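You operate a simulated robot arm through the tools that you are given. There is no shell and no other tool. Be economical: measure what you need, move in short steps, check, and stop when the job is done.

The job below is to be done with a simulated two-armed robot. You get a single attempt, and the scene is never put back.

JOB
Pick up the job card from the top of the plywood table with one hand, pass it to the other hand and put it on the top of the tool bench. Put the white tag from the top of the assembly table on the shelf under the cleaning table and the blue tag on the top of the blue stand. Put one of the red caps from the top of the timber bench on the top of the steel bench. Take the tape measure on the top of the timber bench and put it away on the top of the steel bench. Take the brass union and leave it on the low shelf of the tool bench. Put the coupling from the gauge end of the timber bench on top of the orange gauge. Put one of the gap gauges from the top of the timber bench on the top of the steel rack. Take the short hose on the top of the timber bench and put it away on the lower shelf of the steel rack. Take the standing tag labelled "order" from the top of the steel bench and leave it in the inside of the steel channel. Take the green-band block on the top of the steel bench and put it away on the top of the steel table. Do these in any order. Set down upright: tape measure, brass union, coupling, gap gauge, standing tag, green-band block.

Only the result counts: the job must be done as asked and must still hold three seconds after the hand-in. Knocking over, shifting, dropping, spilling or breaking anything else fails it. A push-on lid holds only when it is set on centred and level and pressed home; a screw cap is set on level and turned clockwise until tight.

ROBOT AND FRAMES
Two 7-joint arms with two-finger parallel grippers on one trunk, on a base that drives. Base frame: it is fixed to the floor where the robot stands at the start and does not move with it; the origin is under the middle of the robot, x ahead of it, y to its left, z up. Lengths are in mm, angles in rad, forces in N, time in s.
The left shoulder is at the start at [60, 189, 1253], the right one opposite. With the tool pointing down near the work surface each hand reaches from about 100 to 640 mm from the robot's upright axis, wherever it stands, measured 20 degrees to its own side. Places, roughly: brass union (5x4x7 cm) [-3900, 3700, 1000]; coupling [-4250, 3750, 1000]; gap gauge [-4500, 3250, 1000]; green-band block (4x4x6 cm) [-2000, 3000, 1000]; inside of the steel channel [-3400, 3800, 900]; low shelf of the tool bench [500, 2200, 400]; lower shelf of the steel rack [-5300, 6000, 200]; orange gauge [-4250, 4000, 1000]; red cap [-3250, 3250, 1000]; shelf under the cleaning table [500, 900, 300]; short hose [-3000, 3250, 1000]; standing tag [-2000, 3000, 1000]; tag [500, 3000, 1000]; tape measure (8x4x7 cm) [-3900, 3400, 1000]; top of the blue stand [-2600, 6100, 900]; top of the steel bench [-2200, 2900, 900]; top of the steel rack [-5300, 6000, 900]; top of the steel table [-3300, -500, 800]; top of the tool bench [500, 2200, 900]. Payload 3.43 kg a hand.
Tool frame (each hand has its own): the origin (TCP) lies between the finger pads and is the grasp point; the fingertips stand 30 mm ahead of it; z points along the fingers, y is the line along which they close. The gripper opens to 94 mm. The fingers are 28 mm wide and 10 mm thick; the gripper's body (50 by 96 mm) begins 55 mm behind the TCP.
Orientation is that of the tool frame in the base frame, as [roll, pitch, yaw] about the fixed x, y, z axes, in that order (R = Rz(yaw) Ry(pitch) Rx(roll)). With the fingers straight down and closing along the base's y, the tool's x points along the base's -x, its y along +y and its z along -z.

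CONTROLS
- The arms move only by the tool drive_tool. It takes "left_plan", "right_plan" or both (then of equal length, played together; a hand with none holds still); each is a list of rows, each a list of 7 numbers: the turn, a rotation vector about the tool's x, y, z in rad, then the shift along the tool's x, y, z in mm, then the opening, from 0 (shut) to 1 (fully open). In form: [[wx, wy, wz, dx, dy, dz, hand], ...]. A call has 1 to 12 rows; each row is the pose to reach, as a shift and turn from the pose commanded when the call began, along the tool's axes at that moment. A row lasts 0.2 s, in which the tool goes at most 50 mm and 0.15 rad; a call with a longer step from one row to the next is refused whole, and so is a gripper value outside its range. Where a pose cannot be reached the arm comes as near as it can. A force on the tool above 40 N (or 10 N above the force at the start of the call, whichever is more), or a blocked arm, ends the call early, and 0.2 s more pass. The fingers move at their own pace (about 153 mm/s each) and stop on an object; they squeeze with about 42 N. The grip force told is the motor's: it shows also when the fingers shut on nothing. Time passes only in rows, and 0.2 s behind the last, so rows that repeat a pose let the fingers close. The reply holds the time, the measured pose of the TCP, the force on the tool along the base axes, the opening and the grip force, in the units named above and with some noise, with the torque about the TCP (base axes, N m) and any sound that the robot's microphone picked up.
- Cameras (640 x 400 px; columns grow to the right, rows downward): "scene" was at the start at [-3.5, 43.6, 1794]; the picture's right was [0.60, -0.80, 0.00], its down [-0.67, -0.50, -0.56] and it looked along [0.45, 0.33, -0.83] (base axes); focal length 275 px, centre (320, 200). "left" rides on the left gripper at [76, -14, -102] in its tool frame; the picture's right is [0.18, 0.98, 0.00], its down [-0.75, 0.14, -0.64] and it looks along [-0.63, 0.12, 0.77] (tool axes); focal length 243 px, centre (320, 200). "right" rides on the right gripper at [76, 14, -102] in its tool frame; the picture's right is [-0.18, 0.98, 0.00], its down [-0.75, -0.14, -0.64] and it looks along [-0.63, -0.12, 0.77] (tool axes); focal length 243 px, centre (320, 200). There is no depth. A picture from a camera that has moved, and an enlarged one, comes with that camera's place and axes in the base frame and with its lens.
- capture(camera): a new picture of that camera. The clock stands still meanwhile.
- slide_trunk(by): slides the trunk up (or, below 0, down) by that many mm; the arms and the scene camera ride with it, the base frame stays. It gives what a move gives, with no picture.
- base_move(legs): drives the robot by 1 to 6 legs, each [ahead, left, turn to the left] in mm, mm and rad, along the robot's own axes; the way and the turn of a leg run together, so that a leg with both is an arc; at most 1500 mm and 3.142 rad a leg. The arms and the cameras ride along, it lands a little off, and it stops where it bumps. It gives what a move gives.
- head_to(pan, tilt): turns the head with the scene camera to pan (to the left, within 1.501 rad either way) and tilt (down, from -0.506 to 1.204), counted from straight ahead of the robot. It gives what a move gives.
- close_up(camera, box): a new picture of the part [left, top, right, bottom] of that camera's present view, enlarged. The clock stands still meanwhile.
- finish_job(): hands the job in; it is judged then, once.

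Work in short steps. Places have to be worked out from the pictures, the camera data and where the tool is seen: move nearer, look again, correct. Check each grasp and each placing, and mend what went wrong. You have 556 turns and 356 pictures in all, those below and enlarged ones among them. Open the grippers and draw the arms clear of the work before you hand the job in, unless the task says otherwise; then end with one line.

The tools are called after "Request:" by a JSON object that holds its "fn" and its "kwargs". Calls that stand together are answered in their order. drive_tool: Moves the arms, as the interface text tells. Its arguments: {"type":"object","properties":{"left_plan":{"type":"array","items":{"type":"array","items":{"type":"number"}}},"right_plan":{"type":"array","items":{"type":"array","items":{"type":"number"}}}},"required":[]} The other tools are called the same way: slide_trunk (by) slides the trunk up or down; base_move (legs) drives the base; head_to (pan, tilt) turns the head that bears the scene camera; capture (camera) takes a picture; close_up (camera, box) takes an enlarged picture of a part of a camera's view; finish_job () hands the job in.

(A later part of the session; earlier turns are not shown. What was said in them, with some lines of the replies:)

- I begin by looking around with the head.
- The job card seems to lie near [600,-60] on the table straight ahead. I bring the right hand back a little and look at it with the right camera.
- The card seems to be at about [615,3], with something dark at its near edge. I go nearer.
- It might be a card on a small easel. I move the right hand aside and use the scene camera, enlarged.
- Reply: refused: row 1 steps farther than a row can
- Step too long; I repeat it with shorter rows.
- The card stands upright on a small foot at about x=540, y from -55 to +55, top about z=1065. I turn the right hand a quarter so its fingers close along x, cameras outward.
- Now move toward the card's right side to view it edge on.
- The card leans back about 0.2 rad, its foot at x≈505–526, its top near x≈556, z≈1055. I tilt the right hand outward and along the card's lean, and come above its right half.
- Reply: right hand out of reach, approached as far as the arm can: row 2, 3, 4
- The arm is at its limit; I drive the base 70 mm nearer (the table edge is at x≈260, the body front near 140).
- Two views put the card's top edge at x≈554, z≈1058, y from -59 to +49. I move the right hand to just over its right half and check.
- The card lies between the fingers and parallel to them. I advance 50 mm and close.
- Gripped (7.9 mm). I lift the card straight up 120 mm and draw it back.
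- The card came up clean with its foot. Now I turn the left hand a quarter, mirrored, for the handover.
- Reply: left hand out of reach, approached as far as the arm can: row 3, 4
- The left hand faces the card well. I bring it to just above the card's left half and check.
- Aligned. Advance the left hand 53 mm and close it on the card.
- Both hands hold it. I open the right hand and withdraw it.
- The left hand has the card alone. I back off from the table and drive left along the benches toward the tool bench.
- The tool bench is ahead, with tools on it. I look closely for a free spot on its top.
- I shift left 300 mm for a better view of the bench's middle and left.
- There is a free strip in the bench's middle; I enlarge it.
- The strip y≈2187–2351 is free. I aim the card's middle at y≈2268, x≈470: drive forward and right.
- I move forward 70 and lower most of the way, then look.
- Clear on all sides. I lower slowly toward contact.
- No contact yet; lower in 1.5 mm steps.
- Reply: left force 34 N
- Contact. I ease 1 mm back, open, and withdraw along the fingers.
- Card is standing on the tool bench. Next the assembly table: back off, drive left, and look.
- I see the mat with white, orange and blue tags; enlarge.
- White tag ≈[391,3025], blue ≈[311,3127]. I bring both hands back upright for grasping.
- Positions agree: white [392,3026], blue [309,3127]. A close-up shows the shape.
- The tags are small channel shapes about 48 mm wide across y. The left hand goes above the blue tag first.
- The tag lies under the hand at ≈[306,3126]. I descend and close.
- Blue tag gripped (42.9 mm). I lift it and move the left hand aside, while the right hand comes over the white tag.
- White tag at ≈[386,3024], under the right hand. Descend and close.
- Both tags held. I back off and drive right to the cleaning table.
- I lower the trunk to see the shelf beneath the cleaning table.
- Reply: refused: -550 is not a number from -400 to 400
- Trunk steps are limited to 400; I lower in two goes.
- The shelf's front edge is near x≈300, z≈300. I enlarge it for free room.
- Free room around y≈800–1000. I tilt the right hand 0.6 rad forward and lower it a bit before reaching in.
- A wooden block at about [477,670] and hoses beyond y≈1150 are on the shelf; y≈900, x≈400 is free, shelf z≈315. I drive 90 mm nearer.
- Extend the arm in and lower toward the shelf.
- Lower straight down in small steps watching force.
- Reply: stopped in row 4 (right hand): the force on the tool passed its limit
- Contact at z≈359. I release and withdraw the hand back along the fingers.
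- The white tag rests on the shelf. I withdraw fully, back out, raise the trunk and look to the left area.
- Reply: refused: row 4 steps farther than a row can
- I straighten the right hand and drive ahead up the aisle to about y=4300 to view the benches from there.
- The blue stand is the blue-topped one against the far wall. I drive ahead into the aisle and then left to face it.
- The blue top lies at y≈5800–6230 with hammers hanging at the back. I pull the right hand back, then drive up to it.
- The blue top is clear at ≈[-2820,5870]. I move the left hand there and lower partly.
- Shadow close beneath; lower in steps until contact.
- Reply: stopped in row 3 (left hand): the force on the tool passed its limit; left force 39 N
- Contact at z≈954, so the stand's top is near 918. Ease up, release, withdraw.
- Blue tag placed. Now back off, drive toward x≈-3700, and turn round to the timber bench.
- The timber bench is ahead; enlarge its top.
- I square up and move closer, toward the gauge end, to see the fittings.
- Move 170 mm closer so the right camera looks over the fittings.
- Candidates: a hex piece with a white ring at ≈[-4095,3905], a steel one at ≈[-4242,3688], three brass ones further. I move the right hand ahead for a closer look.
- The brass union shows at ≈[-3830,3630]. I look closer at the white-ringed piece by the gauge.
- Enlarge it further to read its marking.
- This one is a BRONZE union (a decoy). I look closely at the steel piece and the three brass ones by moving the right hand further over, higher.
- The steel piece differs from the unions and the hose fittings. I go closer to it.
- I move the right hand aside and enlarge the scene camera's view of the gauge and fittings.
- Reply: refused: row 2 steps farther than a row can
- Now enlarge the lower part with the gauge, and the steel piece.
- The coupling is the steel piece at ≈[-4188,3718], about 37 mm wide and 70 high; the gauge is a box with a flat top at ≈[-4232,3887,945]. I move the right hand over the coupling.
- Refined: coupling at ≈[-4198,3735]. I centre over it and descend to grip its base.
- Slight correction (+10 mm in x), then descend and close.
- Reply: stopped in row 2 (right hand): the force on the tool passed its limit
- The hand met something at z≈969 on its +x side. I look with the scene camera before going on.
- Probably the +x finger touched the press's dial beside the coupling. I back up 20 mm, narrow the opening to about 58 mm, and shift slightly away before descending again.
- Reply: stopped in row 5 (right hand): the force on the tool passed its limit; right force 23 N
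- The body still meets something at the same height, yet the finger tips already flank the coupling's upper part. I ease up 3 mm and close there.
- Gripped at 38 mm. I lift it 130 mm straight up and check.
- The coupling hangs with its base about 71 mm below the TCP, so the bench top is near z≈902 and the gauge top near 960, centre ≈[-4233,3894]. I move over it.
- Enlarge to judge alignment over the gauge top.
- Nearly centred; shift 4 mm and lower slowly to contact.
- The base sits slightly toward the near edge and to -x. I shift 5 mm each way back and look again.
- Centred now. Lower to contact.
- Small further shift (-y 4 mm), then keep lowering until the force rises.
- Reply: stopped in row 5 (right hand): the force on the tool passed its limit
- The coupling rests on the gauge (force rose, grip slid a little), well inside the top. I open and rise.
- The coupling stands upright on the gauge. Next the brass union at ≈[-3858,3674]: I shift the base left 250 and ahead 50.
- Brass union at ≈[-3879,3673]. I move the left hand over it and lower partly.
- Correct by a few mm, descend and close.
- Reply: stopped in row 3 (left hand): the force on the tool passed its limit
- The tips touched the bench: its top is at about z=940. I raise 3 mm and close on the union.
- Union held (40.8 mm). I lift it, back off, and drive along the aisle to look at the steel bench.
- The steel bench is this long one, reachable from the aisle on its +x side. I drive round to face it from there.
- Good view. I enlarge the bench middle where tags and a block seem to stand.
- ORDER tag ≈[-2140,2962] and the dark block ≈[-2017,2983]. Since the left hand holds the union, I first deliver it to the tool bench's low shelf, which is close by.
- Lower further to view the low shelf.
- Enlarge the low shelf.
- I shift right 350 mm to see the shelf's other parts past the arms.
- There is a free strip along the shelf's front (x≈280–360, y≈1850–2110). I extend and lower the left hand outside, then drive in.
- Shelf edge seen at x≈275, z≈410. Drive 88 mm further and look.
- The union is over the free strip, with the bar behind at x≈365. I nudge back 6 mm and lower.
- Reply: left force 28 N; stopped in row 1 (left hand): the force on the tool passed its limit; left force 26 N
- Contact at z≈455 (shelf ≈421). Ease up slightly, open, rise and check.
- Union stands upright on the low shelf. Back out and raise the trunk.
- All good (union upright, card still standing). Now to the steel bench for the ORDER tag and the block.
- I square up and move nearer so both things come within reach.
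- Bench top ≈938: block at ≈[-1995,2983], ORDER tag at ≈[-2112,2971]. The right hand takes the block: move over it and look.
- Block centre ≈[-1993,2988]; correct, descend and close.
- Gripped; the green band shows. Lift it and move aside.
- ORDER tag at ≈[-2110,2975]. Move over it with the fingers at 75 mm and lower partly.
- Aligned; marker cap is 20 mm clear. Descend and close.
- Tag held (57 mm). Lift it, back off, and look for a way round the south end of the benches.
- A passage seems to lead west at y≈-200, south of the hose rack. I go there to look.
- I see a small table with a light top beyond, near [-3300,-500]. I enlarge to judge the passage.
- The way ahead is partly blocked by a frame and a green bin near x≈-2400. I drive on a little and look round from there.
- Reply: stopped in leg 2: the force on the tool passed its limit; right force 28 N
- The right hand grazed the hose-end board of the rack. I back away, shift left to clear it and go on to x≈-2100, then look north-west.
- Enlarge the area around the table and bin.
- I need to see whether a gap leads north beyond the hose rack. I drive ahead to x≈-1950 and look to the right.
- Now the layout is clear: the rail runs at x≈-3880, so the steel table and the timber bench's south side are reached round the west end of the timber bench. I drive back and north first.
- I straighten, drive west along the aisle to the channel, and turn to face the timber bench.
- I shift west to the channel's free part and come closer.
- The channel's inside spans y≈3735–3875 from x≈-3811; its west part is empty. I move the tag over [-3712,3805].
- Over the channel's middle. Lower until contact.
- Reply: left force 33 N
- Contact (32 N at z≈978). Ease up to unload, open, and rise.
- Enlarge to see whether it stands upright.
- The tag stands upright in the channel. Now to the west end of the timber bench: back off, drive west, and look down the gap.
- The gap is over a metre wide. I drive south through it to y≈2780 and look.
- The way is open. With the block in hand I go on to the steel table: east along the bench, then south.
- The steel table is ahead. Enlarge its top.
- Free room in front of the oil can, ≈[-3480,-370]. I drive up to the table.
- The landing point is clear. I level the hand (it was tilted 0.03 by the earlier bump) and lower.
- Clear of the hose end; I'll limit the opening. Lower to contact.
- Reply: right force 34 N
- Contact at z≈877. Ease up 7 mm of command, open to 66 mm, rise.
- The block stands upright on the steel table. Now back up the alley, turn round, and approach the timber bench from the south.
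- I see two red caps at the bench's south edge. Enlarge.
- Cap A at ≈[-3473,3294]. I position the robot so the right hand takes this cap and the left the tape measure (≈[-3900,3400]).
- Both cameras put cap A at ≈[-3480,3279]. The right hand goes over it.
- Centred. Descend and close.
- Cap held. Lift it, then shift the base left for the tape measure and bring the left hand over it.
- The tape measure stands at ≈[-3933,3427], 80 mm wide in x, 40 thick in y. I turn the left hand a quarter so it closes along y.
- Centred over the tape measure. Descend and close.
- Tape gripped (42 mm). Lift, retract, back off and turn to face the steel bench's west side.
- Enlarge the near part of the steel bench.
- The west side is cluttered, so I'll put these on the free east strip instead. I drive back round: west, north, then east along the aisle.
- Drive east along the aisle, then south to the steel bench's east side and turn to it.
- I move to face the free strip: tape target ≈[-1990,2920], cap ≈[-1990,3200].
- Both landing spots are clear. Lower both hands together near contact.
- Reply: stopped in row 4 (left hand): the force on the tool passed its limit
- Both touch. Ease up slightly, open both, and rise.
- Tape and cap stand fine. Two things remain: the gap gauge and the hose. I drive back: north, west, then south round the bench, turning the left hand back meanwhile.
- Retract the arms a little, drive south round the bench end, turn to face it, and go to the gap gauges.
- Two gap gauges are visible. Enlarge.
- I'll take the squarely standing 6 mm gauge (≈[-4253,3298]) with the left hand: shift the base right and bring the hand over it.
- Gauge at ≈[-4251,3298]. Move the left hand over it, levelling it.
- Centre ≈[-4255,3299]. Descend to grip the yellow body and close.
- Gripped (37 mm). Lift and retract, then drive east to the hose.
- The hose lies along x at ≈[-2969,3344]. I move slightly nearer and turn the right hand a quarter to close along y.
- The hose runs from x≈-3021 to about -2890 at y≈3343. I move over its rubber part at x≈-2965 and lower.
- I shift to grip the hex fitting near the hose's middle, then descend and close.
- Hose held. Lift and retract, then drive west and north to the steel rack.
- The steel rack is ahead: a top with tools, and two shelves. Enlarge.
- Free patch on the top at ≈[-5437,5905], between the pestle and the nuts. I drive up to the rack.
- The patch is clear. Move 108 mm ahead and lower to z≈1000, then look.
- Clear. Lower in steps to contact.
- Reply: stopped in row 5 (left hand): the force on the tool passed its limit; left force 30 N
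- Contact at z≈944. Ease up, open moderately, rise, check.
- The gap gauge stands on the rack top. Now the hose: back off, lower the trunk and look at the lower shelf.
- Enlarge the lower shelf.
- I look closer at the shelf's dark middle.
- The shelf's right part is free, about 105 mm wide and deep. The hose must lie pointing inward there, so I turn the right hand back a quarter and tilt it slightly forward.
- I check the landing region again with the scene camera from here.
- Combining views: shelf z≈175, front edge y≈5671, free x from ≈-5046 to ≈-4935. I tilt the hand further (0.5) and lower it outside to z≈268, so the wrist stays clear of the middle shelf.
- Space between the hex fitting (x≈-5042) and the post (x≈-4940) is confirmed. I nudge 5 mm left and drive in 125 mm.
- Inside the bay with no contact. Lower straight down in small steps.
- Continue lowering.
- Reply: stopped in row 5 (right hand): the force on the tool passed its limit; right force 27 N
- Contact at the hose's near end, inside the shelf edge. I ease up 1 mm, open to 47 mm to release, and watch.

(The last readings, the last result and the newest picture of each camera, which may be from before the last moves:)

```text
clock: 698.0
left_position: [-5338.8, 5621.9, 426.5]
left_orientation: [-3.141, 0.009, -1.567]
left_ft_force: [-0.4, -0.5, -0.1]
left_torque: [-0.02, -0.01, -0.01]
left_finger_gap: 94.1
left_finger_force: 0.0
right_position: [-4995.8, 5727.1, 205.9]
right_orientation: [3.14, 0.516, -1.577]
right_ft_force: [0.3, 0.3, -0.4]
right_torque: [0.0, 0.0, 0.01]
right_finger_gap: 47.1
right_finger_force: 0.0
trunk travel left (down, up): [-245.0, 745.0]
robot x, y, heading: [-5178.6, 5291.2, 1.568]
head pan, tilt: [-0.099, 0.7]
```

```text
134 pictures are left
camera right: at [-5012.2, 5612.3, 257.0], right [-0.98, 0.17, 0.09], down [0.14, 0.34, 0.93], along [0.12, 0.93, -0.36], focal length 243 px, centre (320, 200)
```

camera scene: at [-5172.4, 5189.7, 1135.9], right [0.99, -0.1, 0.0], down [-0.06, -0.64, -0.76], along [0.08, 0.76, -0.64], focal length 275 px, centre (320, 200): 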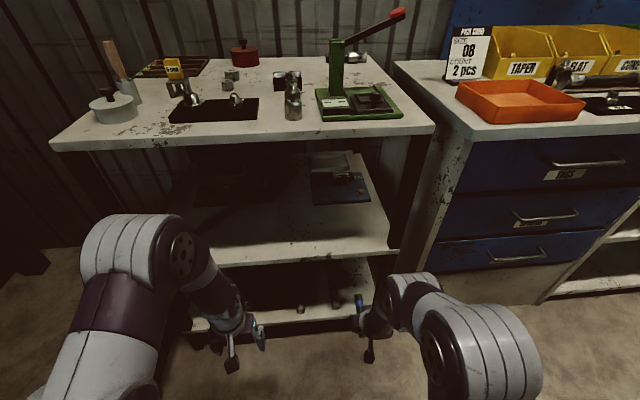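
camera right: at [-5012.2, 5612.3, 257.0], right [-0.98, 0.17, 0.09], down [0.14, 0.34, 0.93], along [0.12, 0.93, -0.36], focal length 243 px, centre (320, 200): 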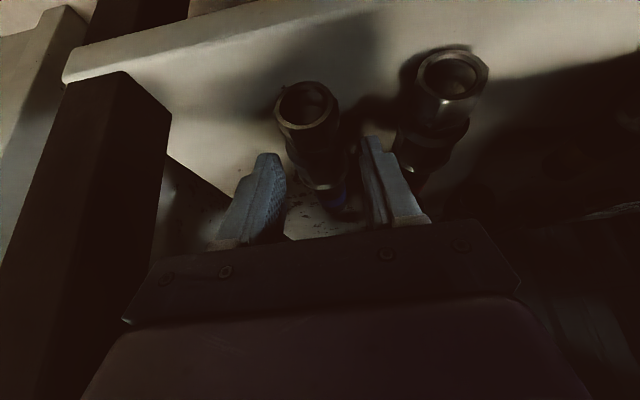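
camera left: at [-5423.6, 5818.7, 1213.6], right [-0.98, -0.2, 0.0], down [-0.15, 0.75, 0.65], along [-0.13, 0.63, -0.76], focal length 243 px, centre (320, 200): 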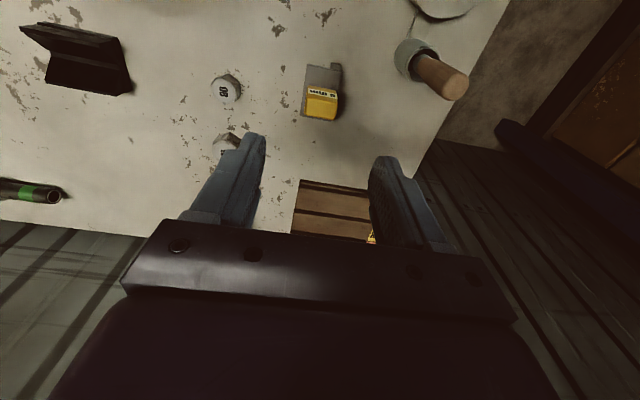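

The hose lies on the shelf. I raise the hand back along its fingers and then back the base out.

Request:
{"fn": "drive_tool", "kwargs": {"right_plan": [[0, 0, 0, 0, 0, -20, 0.5], [0, 0, 0, 0, 0, -45, 0.5]]}}

Request:
{"fn": "base_move", "kwargs": {"legs": [[-450, 0, 0]]}}

Request:
{"fn": "close_up", "kwargs": {"camera": "scene", "box": [190, 60, 430, 270]}}

Request:
{"fn": "capture", "kwargs": {"camera": "right"}}

```text
clock: 698.5
left_position: [-5339.0, 5622.9, 427.6]
left_orientation: [-3.141, 0.009, -1.568]
left_ft_force: [-1.5, 0.6, 0.7]
left_torque: [0.0, -0.01, 0.0]
left_finger_gap: 93.8
left_finger_force: 0.0
right_position: [-4996.9, 5707.9, 245.5]
right_orientation: [-3.141, 0.518, -1.578]
right_ft_force: [-0.2, -0.3, 1.1]
right_torque: [-0.04, -0.02, 0.02]
right_finger_gap: 46.7
right_finger_force: 0.1
trunk travel left (down, up): [-245.0, 745.0]
robot x, y, heading: [-5181.4, 5289.0, 1.57]
head pan, tilt: [-0.099, 0.7]
```

```text
clock: 701.3
left_position: [-5340.5, 5170.8, 427.3]
left_orientation: [-3.141, 0.01, -1.566]
left_ft_force: [-0.2, 0.1, 0.5]
left_torque: [0.0, -0.01, 0.03]
left_finger_gap: 94.1
left_finger_force: 0.0
right_position: [-4998.1, 5257.3, 245.3]
right_orientation: [3.14, 0.517, -1.576]
right_ft_force: [-0.1, 0.3, 0.2]
right_torque: [0.0, 0.01, -0.01]
right_finger_gap: 46.9
right_finger_force: 0.1
trunk travel left (down, up): [-245.0, 745.0]
robot x, y, heading: [-5182.0, 4838.0, 1.57]
head pan, tilt: [-0.099, 0.7]
```

```text
1.90 times, centred on (310, 165) of scene
camera zoom: at [-5173.2, 4865.3, 1136.0], right [0.99, -0.1, 0.0], down [-0.06, -0.64, -0.76], along [0.08, 0.76, -0.64], focal length 524 px, centre (339, 267)
```

zoom: 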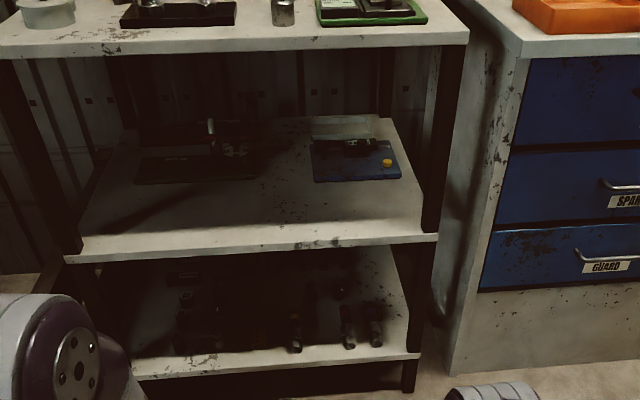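

```text
132 pictures are left
camera right: at [-5013.6, 5140.2, 296.5], right [-0.98, 0.17, 0.09], down [0.14, 0.34, 0.93], along [0.12, 0.93, -0.36], focal length 243 px, centre (320, 200)
```

right: 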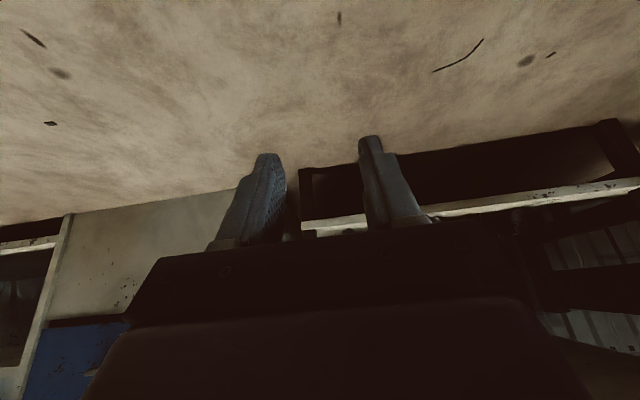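

The hose rests on the lower shelf beside the other ends. I open the hand, raise the trunk, and take one last look at the coupling on the gauge.

Request:
{"fn": "drive_tool", "kwargs": {"right_plan": [[0, 0.15, 0, 0, 0, -20, 1], [0, 0.3, 0, 0, 0, -40, 1], [0, 0.45, 0, 0, 0, -60, 1], [0, 0.51, 0, 0, 0, -60, 1]]}}

Request:
{"fn": "slide_trunk", "kwargs": {"by": 400}}

Request:
{"fn": "slide_trunk", "kwargs": {"by": 280}}

Request:
{"fn": "base_move", "kwargs": {"legs": [[0, 0, -1.57]]}}

Request:
{"fn": "head_to", "kwargs": {"pan": -0.9, "tilt": 0.5}}

Request:
{"fn": "close_up", "kwargs": {"camera": "scene", "box": [160, 120, 480, 320]}}

```text
clock: 702.3
left_position: [-5341.1, 5172.2, 428.0]
left_orientation: [-3.141, 0.006, -1.566]
left_ft_force: [-0.1, -0.8, -0.1]
left_torque: [0.0, -0.01, -0.02]
left_finger_gap: 94.1
left_finger_force: 0.0
right_position: [-4998.9, 5226.2, 295.8]
right_orientation: [3.14, 0.001, -1.576]
right_ft_force: [0.6, -0.2, 0.2]
right_torque: [-0.01, 0.02, 0.0]
right_finger_gap: 94.1
right_finger_force: 0.0
trunk travel left (down, up): [-245.0, 745.0]
robot x, y, heading: [-5183.0, 4842.4, 1.57]
head pan, tilt: [-0.099, 0.7]
```

```text
clock: 706.1
left_position: [-5340.8, 5172.5, 828.2]
left_orientation: [3.141, 0.007, -1.566]
left_ft_force: [-0.8, -0.2, 0.1]
left_torque: [-0.03, 0.03, 0.02]
left_finger_gap: 93.7
left_finger_force: 0.1
right_position: [-4999.0, 5227.4, 696.7]
right_orientation: [3.138, 0.004, -1.576]
right_ft_force: [0.3, -0.2, 0.3]
right_torque: [-0.01, 0.01, 0.01]
right_finger_gap: 94.0
right_finger_force: 0.1
trunk travel left (down, up): [-645.0, 345.0]
robot x, y, heading: [-5181.9, 4840.3, 1.566]
head pan, tilt: [-0.099, 0.7]
```

```text
clock: 708.9
left_position: [-5340.8, 5172.3, 1106.3]
left_orientation: [3.142, 0.01, -1.567]
left_ft_force: [0.1, -0.5, -0.4]
left_torque: [0.01, 0.01, 0.01]
left_finger_gap: 94.1
left_finger_force: 0.1
right_position: [-4999.0, 5226.9, 977.4]
right_orientation: [3.14, 0.007, -1.576]
right_ft_force: [-0.1, 1.3, -0.4]
right_torque: [0.0, 0.0, -0.02]
right_finger_gap: 94.0
right_finger_force: 0.1
trunk travel left (down, up): [-925.0, 65.0]
robot x, y, heading: [-5184.0, 4838.1, 1.565]
head pan, tilt: [-0.099, 0.7]
```

```text
clock: 713.1
left_position: [-4851.1, 5000.8, 1106.9]
left_orientation: [-3.141, 0.008, -3.126]
left_ft_force: [0.9, 0.7, 0.5]
left_torque: [0.01, -0.02, -0.01]
left_finger_gap: 94.0
left_finger_force: 0.2
right_position: [-4792.1, 4661.6, 976.1]
right_orientation: [3.14, 0.007, -3.136]
right_ft_force: [0.2, 0.9, 0.5]
right_torque: [0.02, -0.01, -0.01]
right_finger_gap: 94.2
right_finger_force: 0.0
trunk travel left (down, up): [-925.0, 65.0]
robot x, y, heading: [-5182.1, 4838.1, 0.008]
head pan, tilt: [-0.099, 0.7]
```

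```text
clock: 714.3
left_position: [-4850.7, 5001.5, 1106.6]
left_orientation: [-3.141, 0.006, -3.125]
left_ft_force: [0.3, 0.7, 0.0]
left_torque: [-0.01, 0.04, 0.0]
left_finger_gap: 94.0
left_finger_force: 0.0
right_position: [-4791.2, 4661.5, 976.1]
right_orientation: [3.14, 0.005, -3.135]
right_ft_force: [0.5, 0.8, 0.0]
right_torque: [0.0, 0.03, -0.01]
right_finger_gap: 93.9
right_finger_force: 0.0
trunk travel left (down, up): [-925.0, 65.0]
robot x, y, heading: [-5182.1, 4837.1, 0.001]
head pan, tilt: [-0.901, 0.499]
```

```text
2.00 times, centred on (320, 220) of scene
camera zoom: at [-5184.2, 4769.4, 1833.7], right [-0.78, -0.63, 0.0], down [-0.3, 0.37, -0.88], along [0.55, -0.68, -0.48], focal length 550 px, centre (320, 160)
```

zoom: 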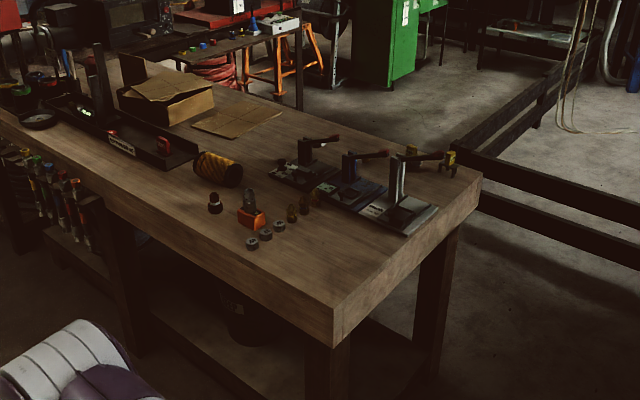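

The coupling stands on the gauge and the ORDER tag stands in the channel. Both hands are empty and open and clear of the work, so I hand in.

Request:
{"fn": "finish_job", "kwargs": {}}

```text
The job is handed in.
```

I did every part of the job and handed it in. After each placing I checked by camera that the thing stood or lay where it belonged. Three things could still count against the result: the orange gauge moved about 8 mm as the coupling was set on it, the right hand bumped the hose rack on one drive, and the left arm may have pressed against the underside of the tool bench while placing the union.
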